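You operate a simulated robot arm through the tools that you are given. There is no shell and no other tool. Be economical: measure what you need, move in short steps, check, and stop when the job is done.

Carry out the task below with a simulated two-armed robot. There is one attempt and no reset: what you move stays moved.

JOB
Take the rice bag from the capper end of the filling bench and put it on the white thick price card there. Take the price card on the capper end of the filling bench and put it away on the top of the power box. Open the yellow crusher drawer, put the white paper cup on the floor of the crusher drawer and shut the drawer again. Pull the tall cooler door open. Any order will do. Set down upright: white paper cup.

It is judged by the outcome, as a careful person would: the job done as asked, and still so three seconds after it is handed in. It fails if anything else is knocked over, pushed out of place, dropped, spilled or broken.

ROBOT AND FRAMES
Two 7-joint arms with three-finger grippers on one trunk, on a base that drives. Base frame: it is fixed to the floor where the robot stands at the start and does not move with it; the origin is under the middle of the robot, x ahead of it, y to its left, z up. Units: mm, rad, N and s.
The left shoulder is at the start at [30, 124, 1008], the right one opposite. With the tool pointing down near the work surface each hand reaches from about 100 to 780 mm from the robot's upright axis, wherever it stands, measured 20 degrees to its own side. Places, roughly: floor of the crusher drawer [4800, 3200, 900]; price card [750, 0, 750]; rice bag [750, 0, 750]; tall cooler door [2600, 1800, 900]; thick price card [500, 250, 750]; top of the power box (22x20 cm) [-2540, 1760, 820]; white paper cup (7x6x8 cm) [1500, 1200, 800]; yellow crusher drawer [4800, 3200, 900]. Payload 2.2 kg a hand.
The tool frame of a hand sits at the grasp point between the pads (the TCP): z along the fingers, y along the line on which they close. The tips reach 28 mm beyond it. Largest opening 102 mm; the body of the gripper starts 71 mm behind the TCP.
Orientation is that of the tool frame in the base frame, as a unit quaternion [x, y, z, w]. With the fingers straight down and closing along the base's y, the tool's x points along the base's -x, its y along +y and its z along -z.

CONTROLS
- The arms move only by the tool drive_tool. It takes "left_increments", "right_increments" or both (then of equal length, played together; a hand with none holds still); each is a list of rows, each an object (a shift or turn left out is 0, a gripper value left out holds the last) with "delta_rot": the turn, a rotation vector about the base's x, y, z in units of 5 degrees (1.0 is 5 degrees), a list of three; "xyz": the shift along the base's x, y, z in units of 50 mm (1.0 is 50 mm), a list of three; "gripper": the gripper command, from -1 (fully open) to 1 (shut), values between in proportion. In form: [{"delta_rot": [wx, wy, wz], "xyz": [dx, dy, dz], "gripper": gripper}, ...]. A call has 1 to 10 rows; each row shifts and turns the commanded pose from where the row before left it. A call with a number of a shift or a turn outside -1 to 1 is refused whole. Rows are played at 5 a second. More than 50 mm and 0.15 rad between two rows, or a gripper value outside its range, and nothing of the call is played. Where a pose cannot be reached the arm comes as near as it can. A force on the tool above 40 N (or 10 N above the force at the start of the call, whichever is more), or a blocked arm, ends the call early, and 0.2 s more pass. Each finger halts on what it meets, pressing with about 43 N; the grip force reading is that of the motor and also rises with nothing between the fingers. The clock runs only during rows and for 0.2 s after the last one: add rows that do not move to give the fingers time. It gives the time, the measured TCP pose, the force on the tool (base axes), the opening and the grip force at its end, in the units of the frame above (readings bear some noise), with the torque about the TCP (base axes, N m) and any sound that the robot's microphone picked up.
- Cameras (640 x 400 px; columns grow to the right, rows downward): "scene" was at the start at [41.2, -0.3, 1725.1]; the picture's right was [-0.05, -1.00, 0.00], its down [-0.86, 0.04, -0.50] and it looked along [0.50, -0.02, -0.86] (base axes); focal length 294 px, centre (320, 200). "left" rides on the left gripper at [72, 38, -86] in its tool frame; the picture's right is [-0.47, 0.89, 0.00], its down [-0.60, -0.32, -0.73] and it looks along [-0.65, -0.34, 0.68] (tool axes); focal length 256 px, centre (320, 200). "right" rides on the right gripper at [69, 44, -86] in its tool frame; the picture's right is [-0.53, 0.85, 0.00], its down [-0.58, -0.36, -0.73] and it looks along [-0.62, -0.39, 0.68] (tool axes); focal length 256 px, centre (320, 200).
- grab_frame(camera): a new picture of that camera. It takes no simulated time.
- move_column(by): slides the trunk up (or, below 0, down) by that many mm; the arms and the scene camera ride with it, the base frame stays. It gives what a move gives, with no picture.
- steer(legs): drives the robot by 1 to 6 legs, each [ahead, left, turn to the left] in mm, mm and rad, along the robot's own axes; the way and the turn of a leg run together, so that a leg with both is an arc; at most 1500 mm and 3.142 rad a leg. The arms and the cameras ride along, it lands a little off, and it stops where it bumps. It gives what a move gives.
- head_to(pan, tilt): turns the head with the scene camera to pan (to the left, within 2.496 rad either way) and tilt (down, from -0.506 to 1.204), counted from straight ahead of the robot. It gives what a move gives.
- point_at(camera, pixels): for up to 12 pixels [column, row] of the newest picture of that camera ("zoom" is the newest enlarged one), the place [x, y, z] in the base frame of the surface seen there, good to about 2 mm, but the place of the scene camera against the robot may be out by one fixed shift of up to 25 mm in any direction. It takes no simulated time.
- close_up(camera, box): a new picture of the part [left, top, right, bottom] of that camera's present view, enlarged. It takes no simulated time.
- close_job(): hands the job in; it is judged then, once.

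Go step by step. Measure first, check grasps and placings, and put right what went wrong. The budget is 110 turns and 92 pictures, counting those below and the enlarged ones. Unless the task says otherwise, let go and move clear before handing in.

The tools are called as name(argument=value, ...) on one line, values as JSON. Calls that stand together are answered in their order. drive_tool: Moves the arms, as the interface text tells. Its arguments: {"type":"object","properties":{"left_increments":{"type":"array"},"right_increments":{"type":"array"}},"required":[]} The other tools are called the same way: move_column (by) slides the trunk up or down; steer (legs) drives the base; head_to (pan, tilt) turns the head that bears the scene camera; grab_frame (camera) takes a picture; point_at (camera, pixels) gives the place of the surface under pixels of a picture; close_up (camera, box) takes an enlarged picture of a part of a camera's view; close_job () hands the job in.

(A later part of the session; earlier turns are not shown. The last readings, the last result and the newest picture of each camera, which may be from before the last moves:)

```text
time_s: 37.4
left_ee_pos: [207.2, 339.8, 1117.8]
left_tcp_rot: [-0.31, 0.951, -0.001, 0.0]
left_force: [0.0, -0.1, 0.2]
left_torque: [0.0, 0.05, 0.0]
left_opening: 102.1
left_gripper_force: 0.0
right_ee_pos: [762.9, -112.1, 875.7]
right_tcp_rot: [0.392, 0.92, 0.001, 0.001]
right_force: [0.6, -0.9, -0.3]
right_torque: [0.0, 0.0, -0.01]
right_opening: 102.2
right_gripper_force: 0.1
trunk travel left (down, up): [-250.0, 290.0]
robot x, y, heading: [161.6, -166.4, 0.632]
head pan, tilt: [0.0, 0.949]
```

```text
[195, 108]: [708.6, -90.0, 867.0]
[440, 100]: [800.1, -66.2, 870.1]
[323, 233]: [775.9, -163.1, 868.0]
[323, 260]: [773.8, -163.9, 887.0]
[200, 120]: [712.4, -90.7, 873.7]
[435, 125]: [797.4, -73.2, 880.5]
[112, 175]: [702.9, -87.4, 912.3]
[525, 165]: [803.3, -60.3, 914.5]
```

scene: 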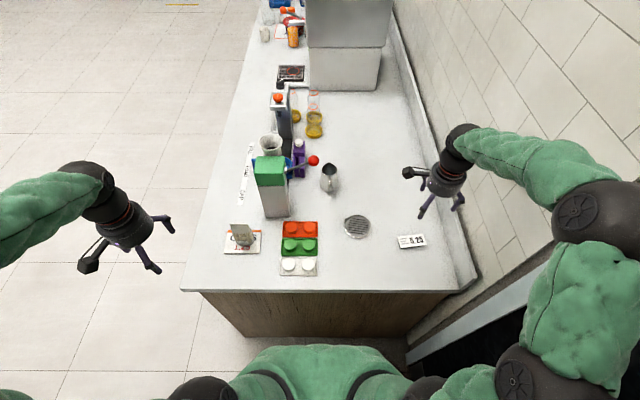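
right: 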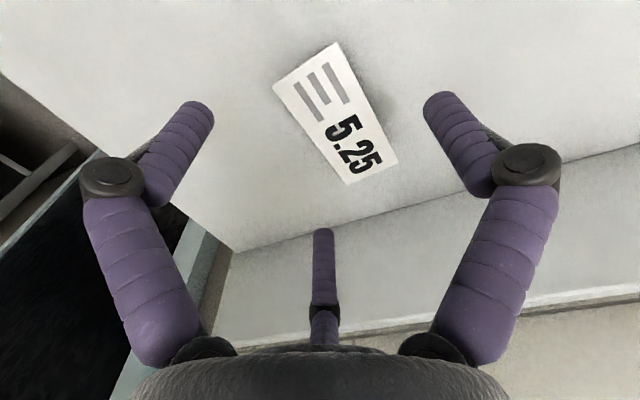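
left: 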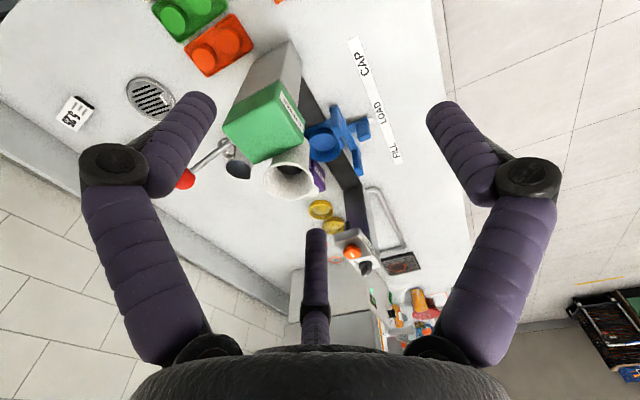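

The gripper visibly has three fingers roughly 120° apart. I'll measure where the card is now.

point_at(camera="right", pixels=[[275, 86], [336, 45], [395, 162], [348, 181], [335, 115]])

close_up(camera="right", box=[250, 20, 420, 200])

close_up(camera="scene", box=[385, 140, 485, 250])

```text
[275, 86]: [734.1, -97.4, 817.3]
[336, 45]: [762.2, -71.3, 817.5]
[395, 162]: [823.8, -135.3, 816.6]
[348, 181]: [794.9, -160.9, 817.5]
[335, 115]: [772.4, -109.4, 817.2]
```

```text
2.22 times, centred on (335, 110) of right
```

zoom: 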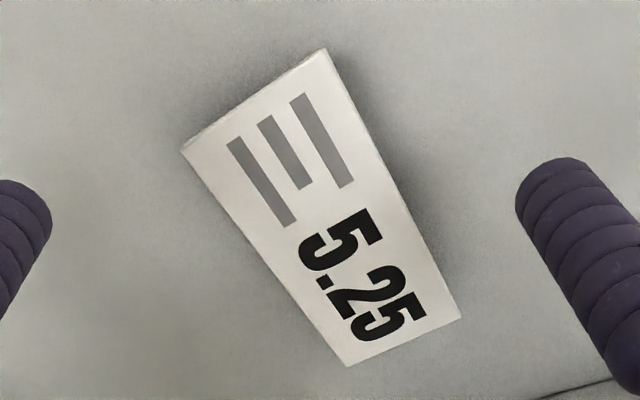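

```text
3.64 times, centred on (435, 195) of scene
```

zoom: 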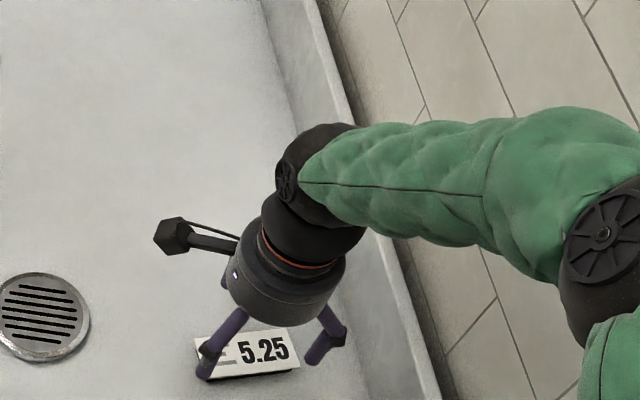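

The card shifted about 18 mm (still flat, centre (778.7,-116.2)), consistent with three jaws closing. I'll test in the air how the tips move when closing.

drive_tool(right_increments=[{"xyz": [0.3, -0.1, 0.6]}, {"gripper": 0.2}, {}, {}, {}])

grab_frame(camera="right")

point_at(camera="right", pixels=[[265, 122], [370, 118], [320, 187], [275, 120], [362, 120], [325, 183], [316, 200], [320, 260]])

```text
time_s: 38.6
left_ee_pos: [206.8, 340.1, 1117.2]
left_tcp_rot: [-0.311, 0.95, 0.0, 0.0]
left_force: [0.1, -0.6, 0.1]
left_torque: [0.01, 0.01, 0.01]
left_opening: 101.9
left_gripper_force: 0.1
right_ee_pos: [778.1, -117.8, 907.5]
right_tcp_rot: [0.392, 0.92, 0.002, 0.003]
right_force: [-0.2, 0.2, 0.0]
right_torque: [0.0, -0.01, 0.01]
right_opening: 40.9
right_gripper_force: 0.0
trunk travel left (down, up): [-250.0, 290.0]
robot x, y, heading: [156.1, -168.5, 0.629]
head pan, tilt: [0.0, 0.949]
```

```text
58 pictures are left
```

right: 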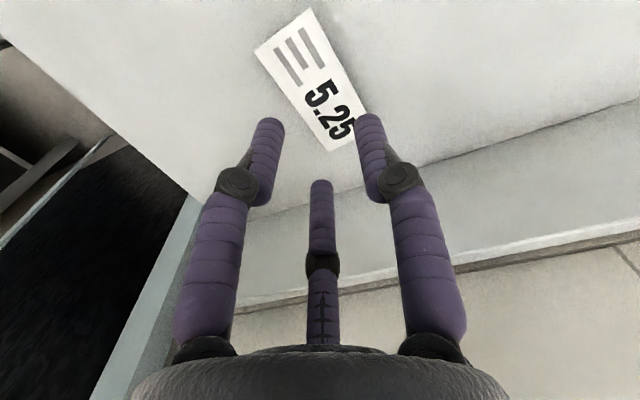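

```text
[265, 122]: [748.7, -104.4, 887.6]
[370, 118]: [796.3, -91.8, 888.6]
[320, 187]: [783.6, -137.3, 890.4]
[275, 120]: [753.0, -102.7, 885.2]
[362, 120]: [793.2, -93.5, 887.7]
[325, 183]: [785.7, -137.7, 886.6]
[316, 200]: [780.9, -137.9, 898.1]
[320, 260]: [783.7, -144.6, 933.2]
```

Closing makes the tips swing inward and drop about 12 mm, so with wide-open fingers the tips rode over the card top. I'll pre-set the opening to ~84 mm, offset the TCP 10 mm toward -y (so one finger takes one long edge, two take the other), and descend.

drive_tool(right_increments=[{"gripper": -0.65, "xyz": [-0.13, -0.11, 0]}, {}, {"xyz": [0, 0, -0.6]}, {"xyz": [0, 0, -0.35]}, {}])

grab_frame(camera="right")

point_at(camera="right", pixels=[[230, 112], [410, 105], [325, 215], [315, 130]])

```text
time_s: 39.8
left_ee_pos: [207.5, 340.5, 1118.3]
left_tcp_rot: [-0.311, 0.95, 0.0, -0.001]
left_force: [-0.2, 0.3, 0.1]
left_torque: [0.01, 0.03, 0.02]
left_opening: 101.9
left_gripper_force: 0.1
right_ee_pos: [772.7, -122.5, 859.3]
right_tcp_rot: [0.392, 0.92, 0.002, 0.003]
right_force: [1.3, 0.1, 0.3]
right_torque: [0.02, 0.01, -0.01]
right_opening: 84.0
right_gripper_force: 0.0
trunk travel left (down, up): [-250.0, 290.0]
robot x, y, heading: [155.6, -168.3, 0.637]
head pan, tilt: [0.0, 0.949]
```

```text
57 pictures are left
```

right: 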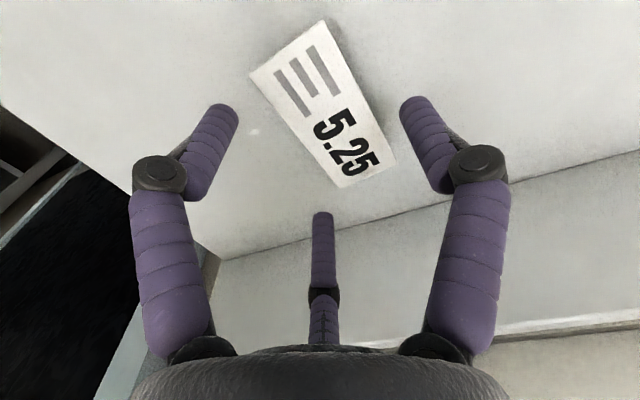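

```text
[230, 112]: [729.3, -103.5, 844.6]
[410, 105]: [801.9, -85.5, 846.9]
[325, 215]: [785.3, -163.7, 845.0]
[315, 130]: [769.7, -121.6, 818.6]
```

The fingers straddle the card; the two lower fingers are only a few mm from the long edge, so I'll shift 4 mm more and descend to z≈831, then close slowly.

drive_tool(right_increments=[{"xyz": [-0.06, -0.055, 0]}, {"xyz": [0, 0, -0.3]}, {"xyz": [0, 0, -0.27]}, {}])

drive_tool(right_increments=[{"gripper": -0.5}, {"gripper": -0.4}, {"gripper": -0.3}, {"gripper": -0.2}, {}])

grab_frame(camera="right")

```text
time_s: 40.8
left_ee_pos: [208.4, 339.8, 1118.1]
left_tcp_rot: [-0.31, 0.951, 0.0, 0.0]
left_force: [0.1, 0.8, 0.0]
left_torque: [0.04, 0.0, 0.0]
left_opening: 101.8
left_gripper_force: 0.0
right_ee_pos: [770.6, -124.6, 831.5]
right_tcp_rot: [0.391, 0.92, 0.002, 0.003]
right_force: [-0.6, -0.9, 0.3]
right_torque: [0.02, 0.01, 0.01]
right_opening: 84.1
right_gripper_force: 0.0
trunk travel left (down, up): [-250.0, 290.0]
robot x, y, heading: [155.5, -164.4, 0.631]
head pan, tilt: [0.0, 0.949]
```

```text
time_s: 42.0
left_ee_pos: [207.3, 339.6, 1118.5]
left_tcp_rot: [-0.31, 0.951, -0.001, 0.0]
left_force: [-0.3, -0.2, -0.2]
left_torque: [0.02, 0.0, 0.02]
left_opening: 102.0
left_gripper_force: 0.0
right_ee_pos: [769.1, -123.9, 831.3]
right_tcp_rot: [0.391, 0.92, 0.002, 0.003]
right_force: [0.3, 0.3, 0.8]
right_torque: [0.03, 0.02, 0.02]
right_opening: 62.1
right_gripper_force: 0.0
trunk travel left (down, up): [-250.0, 290.0]
robot x, y, heading: [158.9, -166.1, 0.634]
head pan, tilt: [0.0, 0.949]
```

```text
56 pictures are left
```

right: 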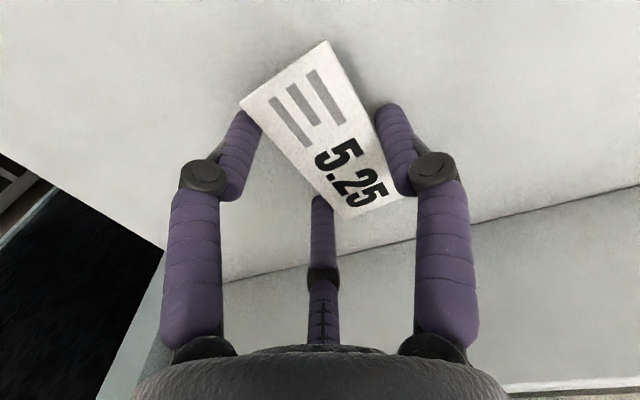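

The three fingers are now just around the card's edges: two at the near long edge, one on the other. Continue closing slowly.

drive_tool(right_increments=[{"gripper": -0.12}, {"gripper": -0.04}, {"gripper": 0.04}, {"gripper": 0.12}, {}, {}])

grab_frame(camera="right")

```text
time_s: 43.4
left_ee_pos: [207.7, 339.9, 1118.5]
left_tcp_rot: [-0.311, 0.95, 0.0, 0.0]
left_force: [0.0, -0.6, 0.4]
left_torque: [-0.01, -0.02, -0.02]
left_opening: 102.2
left_gripper_force: 0.0
right_ee_pos: [769.8, -124.5, 830.8]
right_tcp_rot: [0.392, 0.92, 0.003, 0.002]
right_force: [0.9, 0.6, 3.3]
right_torque: [0.04, -0.01, -0.02]
right_opening: 59.9
right_gripper_force: 43.0
trunk travel left (down, up): [-250.0, 290.0]
robot x, y, heading: [157.0, -167.1, 0.632]
head pan, tilt: [0.0, 0.949]
```

```text
55 pictures are left
```

right: 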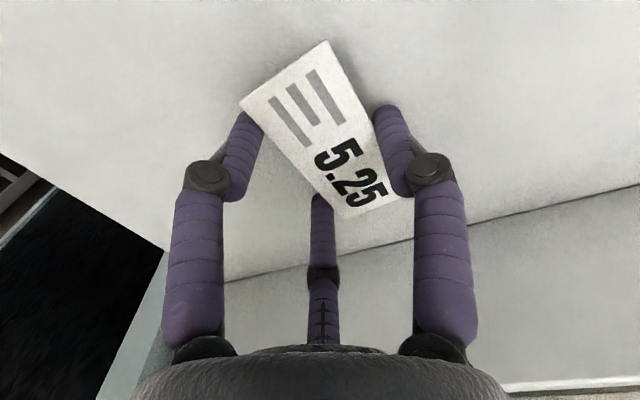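

Gripped at 59.9 mm with 43 N, as the three-jaw model predicts. Lifting.

drive_tool(right_increments=[{"gripper": 1}, {"xyz": [0, 0, 0.3]}, {"xyz": [0, 0, 0.5]}, {"xyz": [0, 0, 0.8]}, {"xyz": [0, 0, 0.8]}, {"xyz": [0, 0, 0.8]}, {"xyz": [0, 0, 0.8]}])

grab_frame(camera="right")

```text
time_s: 45.0
left_ee_pos: [206.7, 339.7, 1118.5]
left_tcp_rot: [-0.311, 0.95, 0.001, 0.0]
left_force: [0.1, -0.2, 0.3]
left_torque: [0.0, -0.02, 0.0]
left_opening: 102.1
left_gripper_force: 0.1
right_ee_pos: [765.4, -123.5, 1031.3]
right_tcp_rot: [0.392, 0.92, 0.002, 0.002]
right_force: [0.4, 0.7, -1.0]
right_torque: [0.03, -0.04, -0.02]
right_opening: 59.6
right_gripper_force: 43.1
trunk travel left (down, up): [-250.0, 290.0]
robot x, y, heading: [155.1, -166.0, 0.633]
head pan, tilt: [0.0, 0.949]
```

```text
54 pictures are left
```

right: 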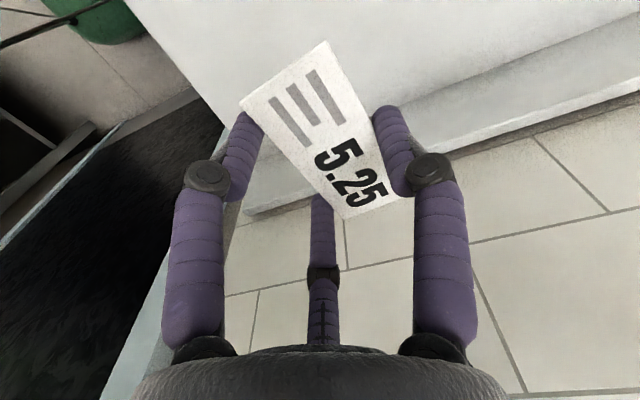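

The card is held. I'll retract the right hand, then back off and slide left along the open floor toward the power box, and look.

drive_tool(right_increments=[{"xyz": [-0.78, 0.15, 0.3]}, {"xyz": [-0.78, 0.15, 0.3]}, {"xyz": [-0.78, 0.15, 0.3]}, {"xyz": [-0.78, 0.15, 0.3]}, {"xyz": [-0.78, 0.15, 0.3]}, {}])

steer(legs=[[-200, 0, 0], [0, 1300, 0], [0, 0, 1.9]])

head_to(pan=0, tilt=0.5)

grab_frame(camera="scene")

```text
time_s: 46.4
left_ee_pos: [207.2, 340.4, 1117.8]
left_tcp_rot: [-0.311, 0.95, 0.001, 0.0]
left_force: [-0.5, 0.3, 0.0]
left_torque: [0.03, 0.03, -0.03]
left_opening: 102.0
left_gripper_force: 0.1
right_ee_pos: [573.4, -88.7, 1105.7]
right_tcp_rot: [0.391, 0.92, 0.001, 0.002]
right_force: [0.7, -0.4, 0.2]
right_torque: [-0.01, 0.02, -0.02]
right_opening: 59.7
right_gripper_force: 43.1
trunk travel left (down, up): [-250.0, 290.0]
robot x, y, heading: [157.4, -165.8, 0.633]
head pan, tilt: [0.0, 0.949]
```

```text
time_s: 58.9
left_ee_pos: [-1290.4, 649.0, 1119.4]
left_tcp_rot: [0.958, -0.287, 0.0, -0.001]
left_force: [-0.9, -0.4, -0.2]
left_torque: [0.0, 0.0, 0.03]
left_opening: 101.9
left_gripper_force: 0.0
right_ee_pos: [-1015.8, 1141.1, 1105.7]
right_tcp_rot: [-0.532, 0.847, 0.003, 0.0]
right_force: [0.3, -0.1, -0.3]
right_torque: [-0.02, 0.0, -0.03]
right_opening: 59.5
right_gripper_force: 43.0
trunk travel left (down, up): [-250.0, 290.0]
robot x, y, heading: [-799.5, 781.4, 2.558]
head pan, tilt: [0.0, 0.949]
```

```text
time_s: 59.8
left_ee_pos: [-1290.0, 649.9, 1118.5]
left_tcp_rot: [0.958, -0.287, 0.0, 0.001]
left_force: [0.1, 0.3, -0.2]
left_torque: [0.0, -0.01, 0.02]
left_opening: 102.1
left_gripper_force: 0.1
right_ee_pos: [-1017.0, 1141.3, 1106.7]
right_tcp_rot: [-0.532, 0.847, 0.003, 0.0]
right_force: [-0.1, 0.0, -0.1]
right_torque: [0.01, 0.02, 0.03]
right_opening: 59.6
right_gripper_force: 43.3
trunk travel left (down, up): [-250.0, 290.0]
robot x, y, heading: [-801.8, 778.5, 2.555]
head pan, tilt: [0.0, 0.499]
```

```text
53 pictures are left
```

scene: 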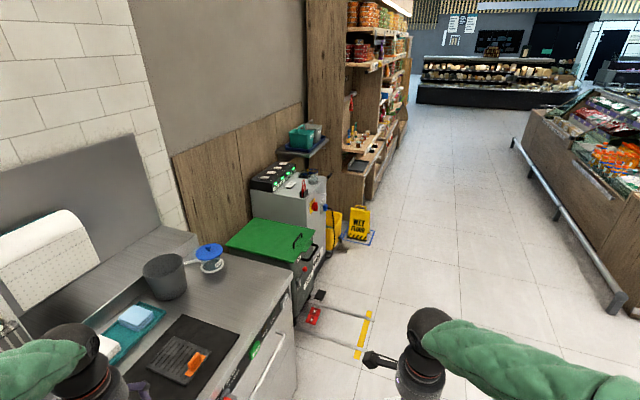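

I see a green-topped unit (270,235) and a grey box with a red/yellow switch (300,195). Measuring which is at [-2540,1760,820].

point_at(camera="scene", pixels=[[270, 238], [290, 190], [305, 185], [318, 190], [280, 175], [305, 140], [360, 240], [315, 315], [292, 300], [362, 320], [340, 350], [270, 250]])

close_up(camera="scene", box=[210, 100, 390, 370])

```text
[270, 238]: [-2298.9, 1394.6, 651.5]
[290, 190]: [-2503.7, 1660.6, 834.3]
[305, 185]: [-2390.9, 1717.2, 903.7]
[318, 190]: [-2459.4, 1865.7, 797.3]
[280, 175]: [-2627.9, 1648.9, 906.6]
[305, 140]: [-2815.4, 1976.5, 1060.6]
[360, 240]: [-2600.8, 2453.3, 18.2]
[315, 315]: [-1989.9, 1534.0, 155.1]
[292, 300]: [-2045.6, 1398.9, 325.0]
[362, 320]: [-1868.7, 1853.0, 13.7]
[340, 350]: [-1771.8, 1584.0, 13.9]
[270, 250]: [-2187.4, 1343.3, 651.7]
```

```text
1.48 times, centred on (300, 235) of scene
```

zoom: 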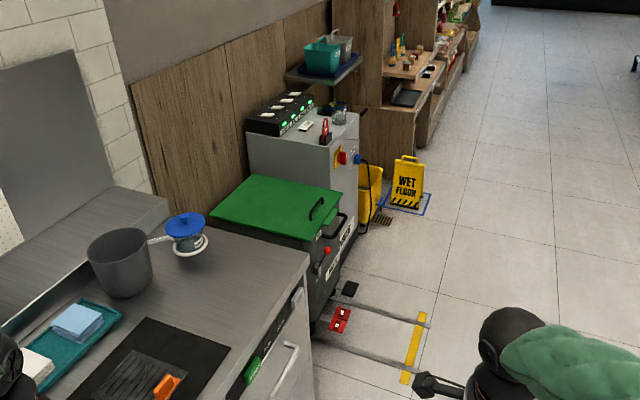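

The power box is the grey box (top z≈821) with items on it. Before driving over, I'll check the island rail on the right side and the free area of the box top.

point_at(camera="scene", pixels=[[612, 308], [560, 230], [515, 155], [585, 270], [370, 312], [357, 357], [318, 296], [345, 250]])

```text
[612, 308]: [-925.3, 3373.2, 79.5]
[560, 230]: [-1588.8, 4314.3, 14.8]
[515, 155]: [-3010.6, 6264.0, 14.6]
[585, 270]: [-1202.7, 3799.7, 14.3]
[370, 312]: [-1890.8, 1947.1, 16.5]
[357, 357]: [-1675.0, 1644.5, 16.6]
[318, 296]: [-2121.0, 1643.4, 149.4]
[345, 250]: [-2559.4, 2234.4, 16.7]
```

The island is far away and the floor rails end around n=-415. I'll drive to a point in front of the power box at a distance, then turn to face it.

steer(legs=[[872, -366, 0], [872, -366, 0], [0, 0, 1.2]])

head_to(pan=0.1, tilt=0.85)

grab_frame(camera="scene")

```text
time_s: 72.3
left_ee_pos: [-1898.2, 1839.2, 1118.2]
left_tcp_rot: [0.945, 0.327, 0.0, -0.001]
left_force: [-0.2, -0.3, -0.6]
left_torque: [0.0, -0.02, -0.04]
left_opening: 101.8
left_gripper_force: 0.0
right_ee_pos: [-2278.1, 2257.3, 1105.8]
right_tcp_rot: [0.926, -0.377, -0.003, 0.002]
right_force: [0.5, -0.9, -0.6]
right_torque: [0.0, 0.04, -0.01]
right_opening: 59.7
right_gripper_force: 42.9
trunk travel left (down, up): [-250.0, 290.0]
robot x, y, heading: [-1865.3, 2349.2, -2.476]
head pan, tilt: [0.0, 0.499]
```

```text
time_s: 73.1
left_ee_pos: [-1897.0, 1840.4, 1118.1]
left_tcp_rot: [0.945, 0.326, 0.0, 0.001]
left_force: [-0.9, -0.7, 0.3]
left_torque: [-0.03, 0.02, 0.02]
left_opening: 102.0
left_gripper_force: 0.0
right_ee_pos: [-2278.3, 2256.8, 1105.7]
right_tcp_rot: [0.926, -0.377, -0.003, 0.001]
right_force: [0.1, 0.5, -1.0]
right_torque: [-0.01, 0.02, -0.01]
right_opening: 59.5
right_gripper_force: 43.0
trunk travel left (down, up): [-250.0, 290.0]
robot x, y, heading: [-1866.6, 2348.2, -2.478]
head pan, tilt: [0.099, 0.85]
```

```text
51 pictures are left
```

scene: 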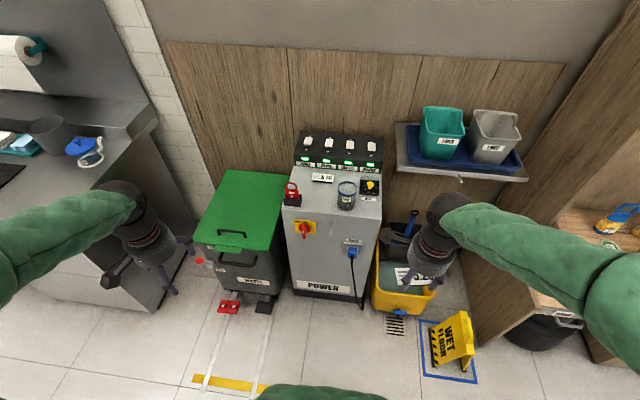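

close_up(camera="scene", box=[270, 120, 400, 230])

point_at(camera="scene", pixels=[[285, 205], [380, 220], [298, 162], [384, 172], [320, 200], [330, 210], [360, 215], [318, 190], [292, 193], [346, 195], [370, 188], [322, 178]])

```text
3.64 times, centred on (335, 175) of scene
```

zoom: 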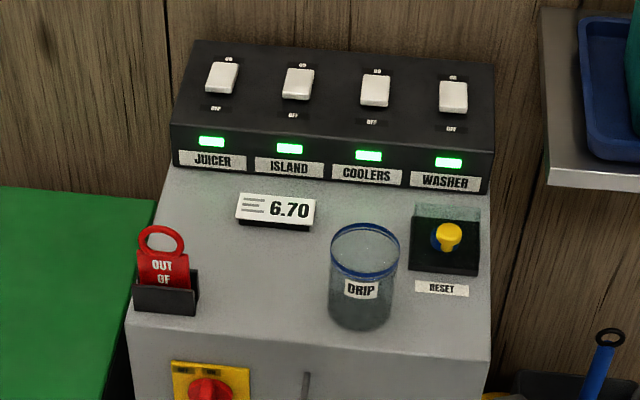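

```text
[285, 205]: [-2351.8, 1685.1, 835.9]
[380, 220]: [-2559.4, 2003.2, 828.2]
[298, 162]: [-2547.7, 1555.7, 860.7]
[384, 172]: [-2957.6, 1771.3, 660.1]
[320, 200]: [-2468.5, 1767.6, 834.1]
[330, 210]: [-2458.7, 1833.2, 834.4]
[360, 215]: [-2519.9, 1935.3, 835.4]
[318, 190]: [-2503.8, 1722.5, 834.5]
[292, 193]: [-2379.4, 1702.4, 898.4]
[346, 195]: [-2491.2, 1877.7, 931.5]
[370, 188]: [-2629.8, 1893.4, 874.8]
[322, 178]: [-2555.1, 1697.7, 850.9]
```

The power box top has a clear patch between the red holder, the 6.70 card and the DRIP jar, around pixel (319,198), roughly ±70 mm. I'll drive nearer.

steer(legs=[[280, 40, -0.045]])

head_to(pan=0.1, tilt=1.05)

grab_frame(camera="scene")

grab_frame(camera="right")

```text
time_s: 75.1
left_ee_pos: [-2119.8, 1639.7, 1118.3]
left_tcp_rot: [0.951, 0.309, 0.0, 0.0]
left_force: [-0.9, 0.3, 0.7]
left_torque: [0.02, -0.01, 0.0]
left_opening: 101.9
left_gripper_force: 0.1
right_ee_pos: [-2481.7, 2071.0, 1105.1]
right_tcp_rot: [0.92, -0.393, -0.003, 0.0]
right_force: [-0.2, 0.1, -1.3]
right_torque: [0.05, -0.05, 0.03]
right_opening: 59.8
right_gripper_force: 43.4
trunk travel left (down, up): [-250.0, 290.0]
robot x, y, heading: [-2065.6, 2143.9, -2.512]
head pan, tilt: [0.099, 0.85]
```

```text
time_s: 75.8
left_ee_pos: [-2116.5, 1640.5, 1118.1]
left_tcp_rot: [0.951, 0.309, 0.001, 0.0]
left_force: [-1.1, 0.2, -0.6]
left_torque: [0.01, -0.01, 0.0]
left_opening: 102.0
left_gripper_force: 0.0
right_ee_pos: [-2482.8, 2070.5, 1105.9]
right_tcp_rot: [0.92, -0.393, -0.003, 0.001]
right_force: [0.0, 0.3, -0.1]
right_torque: [0.0, 0.04, -0.01]
right_opening: 59.6
right_gripper_force: 43.2
trunk travel left (down, up): [-250.0, 290.0]
robot x, y, heading: [-2067.2, 2147.4, -2.513]
head pan, tilt: [0.099, 1.051]
```

```text
49 pictures are left
```

scene: 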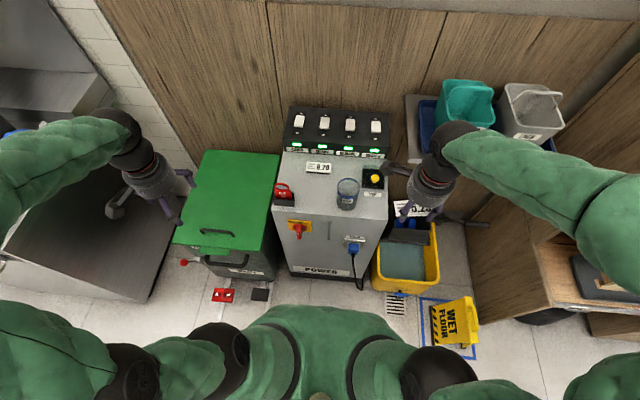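

```text
48 pictures are left
```

right: 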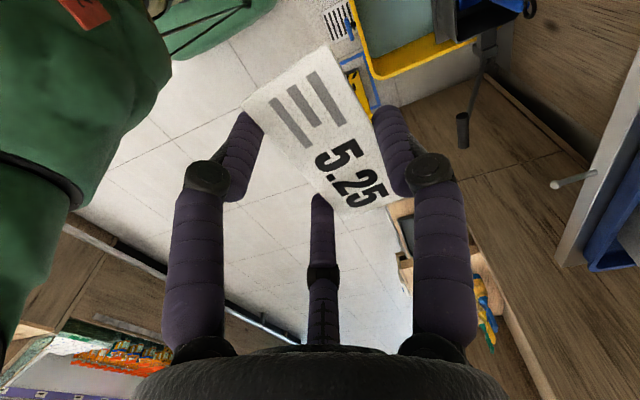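

Now measuring the patch on the box top from this closer view.

point_at(camera="scene", pixels=[[318, 195], [294, 195], [335, 200], [347, 207], [305, 172], [331, 173], [318, 214], [283, 185], [355, 184], [318, 185], [347, 180], [294, 206]])

close_up(camera="scene", box=[260, 140, 440, 240])

```text
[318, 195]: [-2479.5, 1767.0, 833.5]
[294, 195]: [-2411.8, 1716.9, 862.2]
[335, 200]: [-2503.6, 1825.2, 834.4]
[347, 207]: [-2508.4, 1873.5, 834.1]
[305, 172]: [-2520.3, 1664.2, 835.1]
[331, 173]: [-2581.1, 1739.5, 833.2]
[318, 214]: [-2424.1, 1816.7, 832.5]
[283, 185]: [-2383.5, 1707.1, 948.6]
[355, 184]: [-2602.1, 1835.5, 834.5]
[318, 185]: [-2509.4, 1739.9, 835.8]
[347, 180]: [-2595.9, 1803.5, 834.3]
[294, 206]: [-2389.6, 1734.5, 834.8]
```

```text
3.56 times, centred on (350, 190) of scene
```

zoom: 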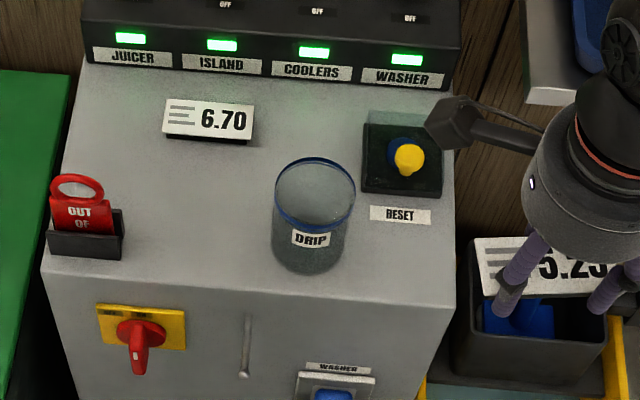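

Free patch spans e −2796…−2937 and n −928…−1090; target TCP ≈ (-2465,1764). I'll move over it at height, turning −8° to square up, then look.

drive_tool(right_increments=[{"xyz": [0.05, -0.877, 0], "delta_rot": [0, 0, -0.24]}, {"xyz": [0.05, -0.877, 0], "delta_rot": [0, 0, -0.24]}, {"xyz": [0.05, -0.877, 0], "delta_rot": [0, 0, -0.24]}, {"xyz": [0.05, -0.877, 0], "delta_rot": [0, 0, -0.24]}, {"xyz": [0.05, -0.877, 0], "delta_rot": [0, 0, -0.24]}, {"xyz": [0.05, -0.877, 0], "delta_rot": [0, 0, -0.24]}, {"xyz": [0.05, -0.877, 0], "delta_rot": [0, 0, -0.24]}, {}])

drive_tool(right_increments=[{"xyz": [0, 0, -0.9]}, {"xyz": [0, 0, -0.9]}, {}])

grab_frame(camera="right")

close_up(camera="scene", box=[260, 120, 400, 240])

```text
time_s: 77.6
left_ee_pos: [-2117.8, 1641.2, 1118.9]
left_tcp_rot: [0.951, 0.309, -0.001, 0.0]
left_force: [-1.2, 1.0, 0.0]
left_torque: [-0.02, 0.0, -0.01]
left_opening: 101.8
left_gripper_force: 0.0
right_ee_pos: [-2462.9, 1765.3, 1106.0]
right_tcp_rot: [0.888, -0.459, -0.002, 0.002]
right_force: [0.5, 0.5, 0.0]
right_torque: [-0.01, -0.02, 0.02]
right_opening: 59.6
right_gripper_force: 43.0
trunk travel left (down, up): [-250.0, 290.0]
robot x, y, heading: [-2066.3, 2147.1, -2.514]
head pan, tilt: [0.099, 1.051]
```

```text
time_s: 78.4
left_ee_pos: [-2118.4, 1641.2, 1118.3]
left_tcp_rot: [0.951, 0.308, 0.0, 0.0]
left_force: [-0.6, -0.1, -0.5]
left_torque: [0.02, -0.03, -0.02]
left_opening: 102.0
left_gripper_force: 0.1
right_ee_pos: [-2463.4, 1762.8, 1015.3]
right_tcp_rot: [0.888, -0.459, -0.002, 0.002]
right_force: [0.3, 0.1, 0.6]
right_torque: [-0.01, -0.03, -0.03]
right_opening: 59.7
right_gripper_force: 43.2
trunk travel left (down, up): [-250.0, 290.0]
robot x, y, heading: [-2065.8, 2146.7, -2.515]
head pan, tilt: [0.099, 1.051]
```

```text
46 pictures are left
```

right: 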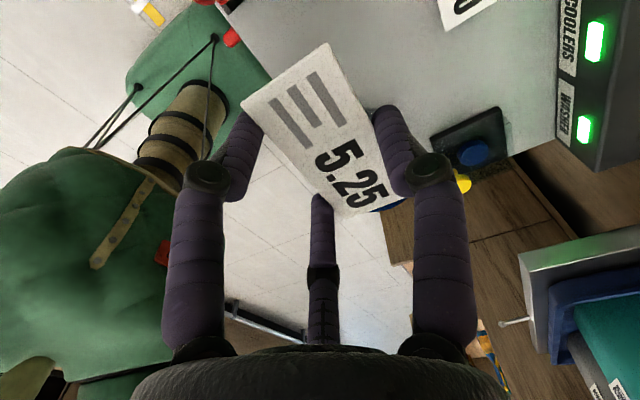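

```text
3.33 times, centred on (330, 180) of scene
```

zoom: 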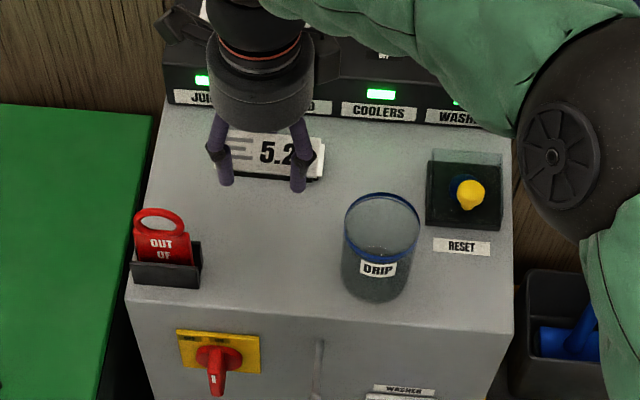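

The card is over the box in both views. Checking the box-top height and obstacles from the wrist camera.

point_at(camera="right", pixels=[[380, 50], [300, 30], [450, 90], [500, 120], [395, 205], [465, 10], [230, 36], [440, 10], [240, 8]])

point_at(camera="zoom", pixels=[[380, 200], [350, 210], [420, 215], [200, 250], [165, 225], [185, 265], [265, 230], [370, 295]])

```text
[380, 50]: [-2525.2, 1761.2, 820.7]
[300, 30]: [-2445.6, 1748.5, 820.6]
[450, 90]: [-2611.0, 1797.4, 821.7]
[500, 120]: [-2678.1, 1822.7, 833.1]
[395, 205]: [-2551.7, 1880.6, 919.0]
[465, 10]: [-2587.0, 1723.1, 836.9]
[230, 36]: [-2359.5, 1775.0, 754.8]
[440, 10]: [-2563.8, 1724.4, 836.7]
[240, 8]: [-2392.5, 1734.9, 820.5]
```

```text
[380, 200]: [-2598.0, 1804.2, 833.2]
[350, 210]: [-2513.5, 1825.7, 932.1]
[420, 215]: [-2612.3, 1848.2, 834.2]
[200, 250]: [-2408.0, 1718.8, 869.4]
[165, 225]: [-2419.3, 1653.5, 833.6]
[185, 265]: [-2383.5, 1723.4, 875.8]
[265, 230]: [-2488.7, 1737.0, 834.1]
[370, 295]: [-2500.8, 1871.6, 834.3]
```

Box top at z 820.6, jar's left edge 81 mm and holder 67 mm from the TCP: clear. Descending to about 5 mm above, then touching down.

drive_tool(right_increments=[{"xyz": [0, 0, -0.8]}, {"xyz": [0, 0, -0.8]}, {"xyz": [0, 0, -0.8]}, {"xyz": [0, 0, -0.6]}, {"xyz": [0, 0, -0.15]}, {}])

drive_tool(right_increments=[{"xyz": [0, 0, -0.05]}, {"xyz": [0, 0, -0.04]}, {}])

close_up(camera="scene", box=[260, 120, 400, 240])

```text
time_s: 79.8
left_ee_pos: [-2116.8, 1640.6, 1117.5]
left_tcp_rot: [0.951, 0.309, -0.001, 0.0]
left_force: [-0.6, -0.1, -0.4]
left_torque: [-0.01, -0.04, 0.02]
left_opening: 102.0
left_gripper_force: 0.2
right_ee_pos: [-2464.3, 1763.0, 858.9]
right_tcp_rot: [0.889, -0.459, -0.002, 0.002]
right_force: [-0.5, -0.1, -1.4]
right_torque: [0.02, 0.02, 0.02]
right_opening: 59.8
right_gripper_force: 42.4
trunk travel left (down, up): [-250.0, 290.0]
robot x, y, heading: [-2067.0, 2148.5, -2.511]
head pan, tilt: [0.099, 1.051]
```

```text
time_s: 80.6
left_ee_pos: [-2117.7, 1639.7, 1118.3]
left_tcp_rot: [0.951, 0.309, 0.0, 0.0]
left_force: [0.0, 0.1, -0.1]
left_torque: [0.04, -0.01, 0.0]
left_opening: 101.8
left_gripper_force: 0.2
right_ee_pos: [-2463.4, 1763.6, 853.9]
right_tcp_rot: [0.888, -0.459, -0.003, 0.001]
right_force: [1.0, 0.0, -0.8]
right_torque: [-0.03, 0.04, 0.0]
right_opening: 59.4
right_gripper_force: 43.3
trunk travel left (down, up): [-250.0, 290.0]
robot x, y, heading: [-2065.8, 2146.5, -2.516]
head pan, tilt: [0.099, 1.051]
```

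```text
3.33 times, centred on (330, 180) of scene
```

zoom: 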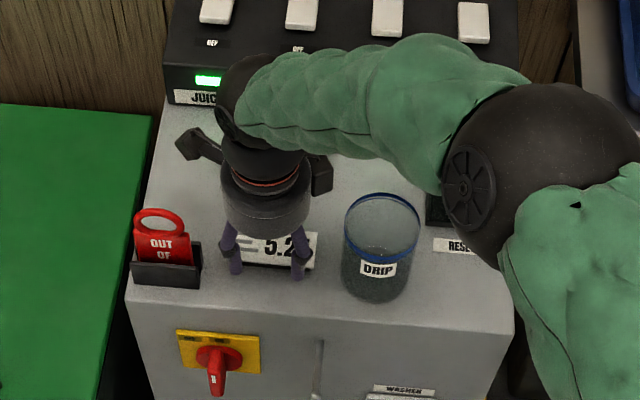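

Clear of neighbours; lowering 3 mm more until contact.

drive_tool(right_increments=[{"xyz": [0, 0, -0.03]}, {"xyz": [0, 0, -0.025]}, {}])

```text
time_s: 81.4
left_ee_pos: [-2117.7, 1640.1, 1117.5]
left_tcp_rot: [0.951, 0.309, 0.0, 0.0]
left_force: [0.1, 0.1, 0.1]
left_torque: [0.02, 0.0, 0.0]
left_opening: 102.1
left_gripper_force: 0.0
right_ee_pos: [-2463.7, 1762.5, 852.0]
right_tcp_rot: [0.888, -0.459, -0.002, 0.001]
right_force: [1.5, 0.1, 3.6]
right_torque: [0.05, -0.07, -0.02]
right_opening: 59.7
right_gripper_force: 43.1
trunk travel left (down, up): [-250.0, 290.0]
robot x, y, heading: [-2067.4, 2144.8, -2.51]
head pan, tilt: [0.099, 1.051]
```

Contact (force z +3.6). Opening only to ~80 mm, then rising straight up.

drive_tool(right_increments=[{"gripper": -0.3}, {"gripper": -0.57}, {}, {"xyz": [0, 0, 0.4]}, {"xyz": [0, 0, 0.8]}, {"xyz": [0, 0, 0.9]}, {"xyz": [0, 0, 0.9]}, {"xyz": [0, 0, 0.9]}, {"xyz": [0, 0, 0.9]}, {"xyz": [0, 0, 0.9]}])

close_up(camera="scene", box=[260, 120, 400, 240])

```text
time_s: 83.6
left_ee_pos: [-2117.7, 1640.3, 1117.5]
left_tcp_rot: [0.951, 0.308, 0.0, 0.0]
left_force: [0.5, -0.6, 0.4]
left_torque: [0.01, 0.03, -0.02]
left_opening: 102.1
left_gripper_force: 0.0
right_ee_pos: [-2462.6, 1762.3, 1138.6]
right_tcp_rot: [0.888, -0.459, -0.003, 0.002]
right_force: [0.9, -0.4, 0.6]
right_torque: [-0.01, 0.04, 0.01]
right_opening: 80.0
right_gripper_force: 0.1
trunk travel left (down, up): [-250.0, 290.0]
robot x, y, heading: [-2070.1, 2144.8, -2.508]
head pan, tilt: [0.099, 1.051]
```

```text
3.33 times, centred on (330, 180) of scene
```

zoom: 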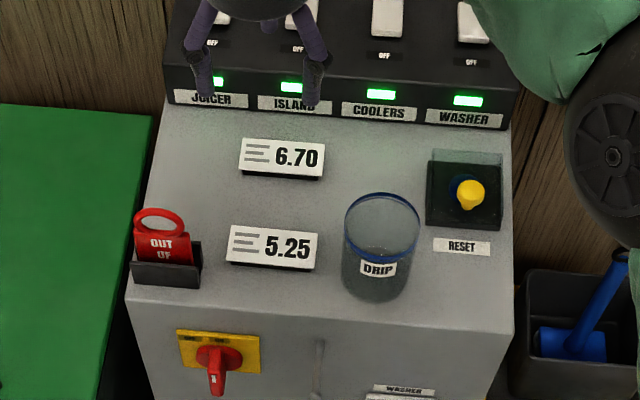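

The card rests on the power box. Now I retract the right hand and drive back to the bench's front side near the cup at [1500,1200].

drive_tool(right_increments=[{"xyz": [0.25, 0.79, 0], "gripper": -1}, {"xyz": [0.25, 0.79, 0]}, {"xyz": [0.25, 0.79, 0]}, {"xyz": [0.25, 0.79, 0]}, {"xyz": [0.25, 0.79, 0]}, {"xyz": [0.25, 0.79, 0]}])

steer(legs=[[-300, 0, 0], [0, 0, 1.555], [1050, 1000, 0], [1050, 1000, 0]])

head_to(pan=0.15, tilt=0.6)

grab_frame(camera="scene")

```text
time_s: 85.0
left_ee_pos: [-2117.1, 1642.6, 1119.0]
left_tcp_rot: [0.951, 0.31, 0.001, 0.0]
left_force: [-0.2, -0.9, -1.0]
left_torque: [-0.01, 0.03, -0.03]
left_opening: 101.9
left_gripper_force: 0.2
right_ee_pos: [-2387.0, 2001.9, 1138.0]
right_tcp_rot: [0.888, -0.459, -0.002, 0.002]
right_force: [0.5, -0.4, -0.7]
right_torque: [-0.02, 0.04, 0.02]
right_opening: 101.8
right_gripper_force: 0.1
trunk travel left (down, up): [-250.0, 290.0]
robot x, y, heading: [-2065.2, 2146.8, -2.514]
head pan, tilt: [0.099, 1.051]
```

```text
time_s: 104.4
left_ee_pos: [1526.6, 1811.9, 1118.2]
left_tcp_rot: [0.436, 0.9, 0.001, 0.0]
left_force: [-0.2, 0.4, 0.2]
left_torque: [0.02, 0.02, -0.02]
left_opening: 101.9
left_gripper_force: 0.1
right_ee_pos: [1177.5, 1528.2, 1138.3]
right_tcp_rot: [0.947, 0.321, -0.001, 0.002]
right_force: [-0.3, 0.0, 0.5]
right_torque: [0.0, 0.0, 0.01]
right_opening: 102.2
right_gripper_force: 0.0
trunk travel left (down, up): [-250.0, 290.0]
robot x, y, heading: [1021.6, 1843.1, -0.902]
head pan, tilt: [0.099, 1.051]
```

```text
time_s: 105.3
left_ee_pos: [1526.0, 1811.3, 1118.4]
left_tcp_rot: [0.437, 0.9, 0.001, 0.0]
left_force: [-0.8, 0.2, 0.5]
left_torque: [0.02, -0.02, -0.01]
left_opening: 101.8
left_gripper_force: 0.1
right_ee_pos: [1177.5, 1528.7, 1137.6]
right_tcp_rot: [0.948, 0.32, 0.0, 0.003]
right_force: [-0.3, -0.1, -0.8]
right_torque: [-0.04, -0.04, -0.01]
right_opening: 101.9
right_gripper_force: 0.0
trunk travel left (down, up): [-250.0, 290.0]
robot x, y, heading: [1020.9, 1840.3, -0.905]
head pan, tilt: [0.15, 0.6]
```

```text
42 pictures are left
```

scene: 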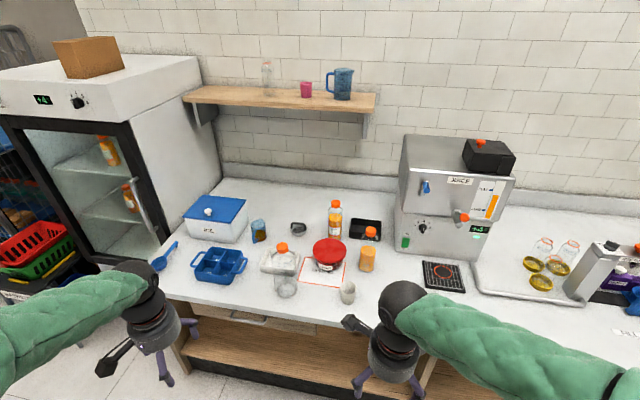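

I see a whitish cup at (348,292) and a clear one at (286,288). Zooming and measuring.

close_up(camera="scene", box=[250, 210, 400, 310])

point_at(camera="scene", pixels=[[348, 292], [348, 283], [348, 303], [286, 288], [367, 258], [330, 280], [365, 300], [330, 312], [150, 300], [400, 335], [327, 260], [320, 330]])

```text
4.00 times, centred on (325, 260) of scene
```

zoom: 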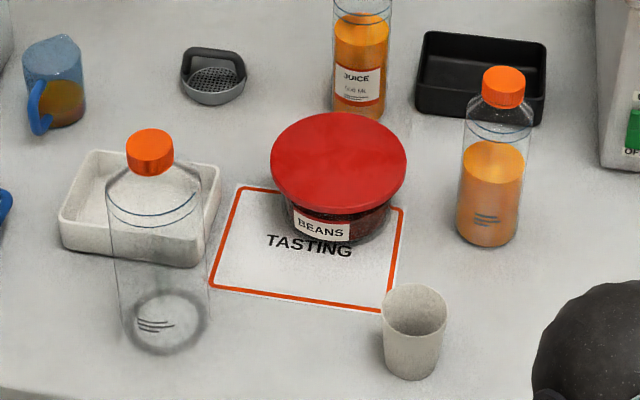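

```text
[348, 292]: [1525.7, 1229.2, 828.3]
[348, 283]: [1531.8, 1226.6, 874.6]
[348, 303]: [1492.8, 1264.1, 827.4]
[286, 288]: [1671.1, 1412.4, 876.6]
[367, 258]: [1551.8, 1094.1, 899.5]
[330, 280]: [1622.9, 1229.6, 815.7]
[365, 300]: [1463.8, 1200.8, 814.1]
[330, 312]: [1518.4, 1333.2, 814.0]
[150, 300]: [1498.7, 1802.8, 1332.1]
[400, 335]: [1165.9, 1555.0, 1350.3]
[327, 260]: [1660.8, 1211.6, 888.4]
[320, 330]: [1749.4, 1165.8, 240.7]
```

The white paper cup is at about (1512,1245), with free space around it. I'll drive 230 mm nearer and 150 mm left so it is in front of the right hand.

steer(legs=[[230, 150, -0.05]])

grab_frame(camera="right")

```text
time_s: 107.2
left_ee_pos: [1781.7, 1690.6, 1117.1]
left_tcp_rot: [0.457, 0.889, 0.0, -0.001]
left_force: [0.1, -1.2, -0.6]
left_torque: [0.02, 0.05, -0.01]
left_opening: 102.4
left_gripper_force: 0.0
right_ee_pos: [1419.1, 1424.9, 1137.6]
right_tcp_rot: [0.955, 0.298, -0.002, 0.003]
right_force: [0.3, -0.5, -0.6]
right_torque: [0.01, 0.04, 0.01]
right_opening: 102.1
right_gripper_force: 0.1
trunk travel left (down, up): [-250.0, 290.0]
robot x, y, heading: [1276.7, 1747.4, -0.953]
head pan, tilt: [0.15, 0.6]
```

```text
40 pictures are left
```

right: 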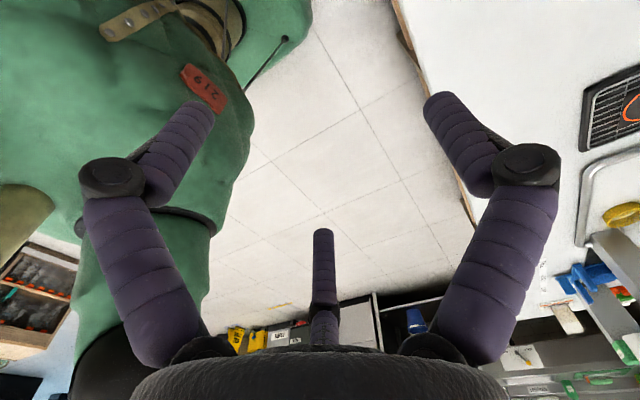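

I'll turn the right hand 85° back so its camera faces forward, and position it to view the cup.

drive_tool(right_increments=[{"delta_rot": [0, 0, 1], "xyz": [0.16, 0, 0]}, {"delta_rot": [0, 0, 1], "xyz": [0.16, 0, 0]}, {"delta_rot": [0, 0, 1], "xyz": [0.16, 0, 0]}, {"delta_rot": [0, 0, 1], "xyz": [0.16, 0, 0]}, {"delta_rot": [0, 0, 1], "xyz": [0.16, 0, 0]}, {"delta_rot": [0, 0, 1], "xyz": [0.16, 0, 0]}, {"delta_rot": [0, 0, 1], "xyz": [0.16, 0, 0]}, {"delta_rot": [0, 0, 1], "xyz": [0.16, 0, 0]}, {"delta_rot": [0, 0, 1], "xyz": [0.16, 0, 0]}, {"delta_rot": [0, 0, 1], "xyz": [0.16, 0, 0]}])

drive_tool(right_increments=[{"delta_rot": [0, 0, 1], "xyz": [0, 0, -0.4]}, {"delta_rot": [0, 0, 1], "xyz": [0, 0, -0.4]}, {"delta_rot": [0, 0, 1], "xyz": [0, 0, -0.4]}, {"delta_rot": [0, 0, 1], "xyz": [0, 0, -0.4]}, {"delta_rot": [0, 0, 1], "xyz": [0, 0, -0.4]}, {"delta_rot": [0, 0, 1], "xyz": [0, 0, -0.4]}, {"delta_rot": [0, 0, 1], "xyz": [0, 0, -0.2]}, {}])

grab_frame(camera="right")

```text
time_s: 109.4
left_ee_pos: [1782.1, 1692.5, 1118.4]
left_tcp_rot: [0.459, 0.889, 0.001, 0.0]
left_force: [-0.4, 0.7, -0.4]
left_torque: [0.02, 0.01, 0.02]
left_opening: 102.1
left_gripper_force: 0.0
right_ee_pos: [1498.5, 1424.9, 1138.4]
right_tcp_rot: [0.738, 0.674, 0.0, 0.004]
right_force: [0.2, -1.0, 0.6]
right_torque: [0.05, 0.01, 0.03]
right_opening: 101.8
right_gripper_force: 0.1
trunk travel left (down, up): [-250.0, 290.0]
robot x, y, heading: [1274.7, 1749.7, -0.948]
head pan, tilt: [0.15, 0.6]
```

```text
time_s: 111.2
left_ee_pos: [1782.2, 1692.0, 1117.6]
left_tcp_rot: [0.458, 0.889, 0.0, -0.001]
left_force: [-0.4, -0.4, 0.0]
left_torque: [-0.01, -0.04, 0.0]
left_opening: 101.7
left_gripper_force: 0.0
right_ee_pos: [1498.3, 1425.7, 1009.1]
right_tcp_rot: [0.502, 0.865, 0.002, 0.003]
right_force: [0.2, -0.4, 0.6]
right_torque: [0.02, -0.03, 0.0]
right_opening: 101.9
right_gripper_force: 0.0
trunk travel left (down, up): [-250.0, 290.0]
robot x, y, heading: [1275.0, 1749.3, -0.95]
head pan, tilt: [0.15, 0.6]
```

```text
39 pictures are left
```

right: 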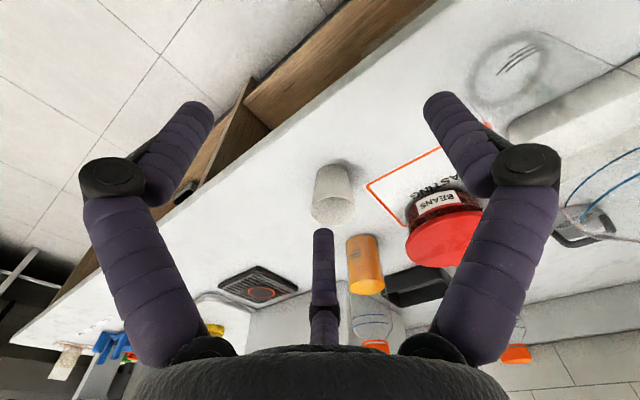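

close_up(camera="right", box=[270, 130, 430, 230])

point_at(camera="right", pixels=[[330, 216], [315, 200], [354, 205], [335, 195], [333, 168], [318, 175], [350, 172], [334, 180], [290, 200], [360, 240], [375, 290], [412, 215]])

```text
4.00 times, centred on (350, 180) of right
```

zoom: 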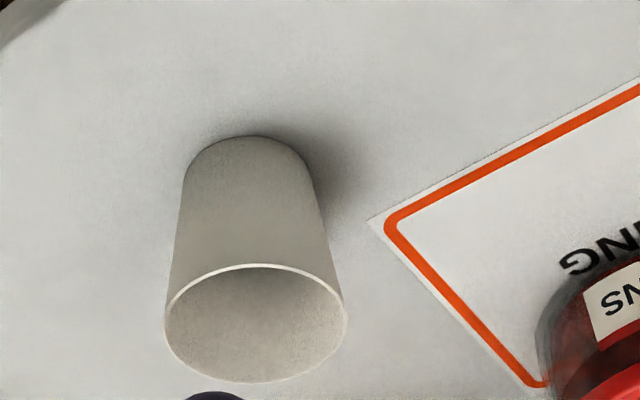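

```text
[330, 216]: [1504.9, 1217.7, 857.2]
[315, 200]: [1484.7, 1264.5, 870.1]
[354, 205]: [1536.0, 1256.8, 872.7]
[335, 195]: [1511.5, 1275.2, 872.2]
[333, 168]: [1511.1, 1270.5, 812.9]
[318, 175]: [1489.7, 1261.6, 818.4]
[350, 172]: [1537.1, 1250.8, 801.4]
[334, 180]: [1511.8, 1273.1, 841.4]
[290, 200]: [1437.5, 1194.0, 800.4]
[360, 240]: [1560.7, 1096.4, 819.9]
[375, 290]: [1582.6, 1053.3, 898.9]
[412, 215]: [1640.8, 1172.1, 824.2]
```

Cup rim at z≈872.5, centre about (1507.5,1245), radius ~31. Moving over it and down to TCP z≈848 with open fingers.

drive_tool(right_increments=[{"xyz": [0.0475, -0.9, 0]}, {"xyz": [0.0475, -0.9, 0]}, {"xyz": [0.0475, -0.9, 0]}, {"xyz": [0.0475, -0.9, 0]}, {}, {"xyz": [0, 0, -0.8]}, {"xyz": [0, 0, -0.8]}, {}])

grab_frame(camera="right")

```text
time_s: 113.0
left_ee_pos: [1780.3, 1691.0, 1118.4]
left_tcp_rot: [0.458, 0.889, 0.0, 0.0]
left_force: [0.3, 0.2, -0.4]
left_torque: [-0.01, 0.02, 0.01]
left_opening: 101.9
left_gripper_force: 0.0
right_ee_pos: [1508.8, 1246.6, 927.0]
right_tcp_rot: [0.503, 0.865, 0.001, 0.003]
right_force: [0.1, -0.2, 0.2]
right_torque: [0.01, -0.05, 0.01]
right_opening: 102.0
right_gripper_force: 0.0
trunk travel left (down, up): [-250.0, 290.0]
robot x, y, heading: [1277.1, 1746.8, -0.952]
head pan, tilt: [0.15, 0.6]
```

```text
37 pictures are left
```

right: 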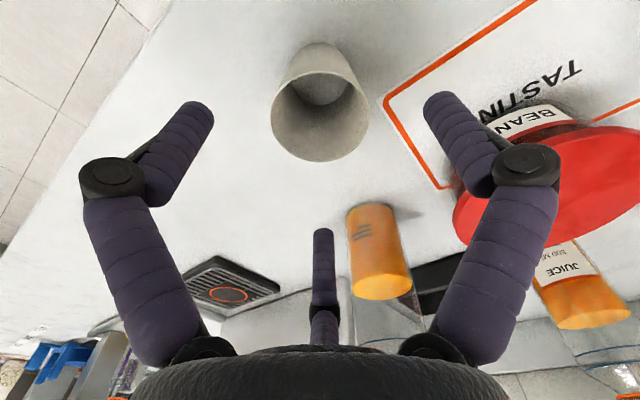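

The cup is centred between the three fingers. Descending 78 mm, then closing in small steps.

drive_tool(right_increments=[{"xyz": [-0.02, -0.02, -0.8]}, {"xyz": [0, 0, -0.76]}, {}, {"gripper": -0.6}, {"gripper": -0.45}, {"gripper": -0.35}, {"gripper": -0.3}, {}])

grab_frame(camera="right")

```text
time_s: 114.8
left_ee_pos: [1782.0, 1691.5, 1118.3]
left_tcp_rot: [0.458, 0.889, 0.0, 0.0]
left_force: [0.0, -0.2, -0.3]
left_torque: [-0.01, -0.01, -0.01]
left_opening: 101.7
left_gripper_force: 0.1
right_ee_pos: [1508.1, 1244.6, 849.1]
right_tcp_rot: [0.502, 0.865, 0.002, 0.003]
right_force: [0.0, 0.8, -0.2]
right_torque: [-0.01, 0.01, -0.01]
right_opening: 66.2
right_gripper_force: 0.0
trunk travel left (down, up): [-250.0, 290.0]
robot x, y, heading: [1279.1, 1745.6, -0.949]
head pan, tilt: [0.15, 0.6]
```

```text
36 pictures are left
```

right: 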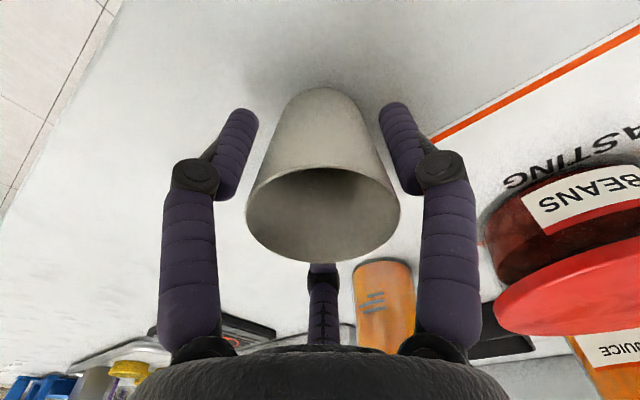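

Fingers surround the cup. Closing on in small increments.

drive_tool(right_increments=[{"gripper": -0.25}, {"gripper": -0.2}, {"gripper": -0.15}, {"gripper": -0.1}, {}])

```text
time_s: 116.0
left_ee_pos: [1780.8, 1691.7, 1118.1]
left_tcp_rot: [0.458, 0.889, 0.0, 0.001]
left_force: [-0.3, 0.6, 0.3]
left_torque: [0.01, 0.0, -0.02]
left_opening: 101.8
left_gripper_force: 0.1
right_ee_pos: [1507.4, 1245.4, 848.1]
right_tcp_rot: [0.502, 0.865, 0.001, 0.003]
right_force: [0.0, -0.3, 0.2]
right_torque: [0.02, 0.02, 0.0]
right_opening: 57.0
right_gripper_force: 0.9
trunk travel left (down, up): [-250.0, 290.0]
robot x, y, heading: [1278.9, 1745.9, -0.952]
head pan, tilt: [0.15, 0.6]
```

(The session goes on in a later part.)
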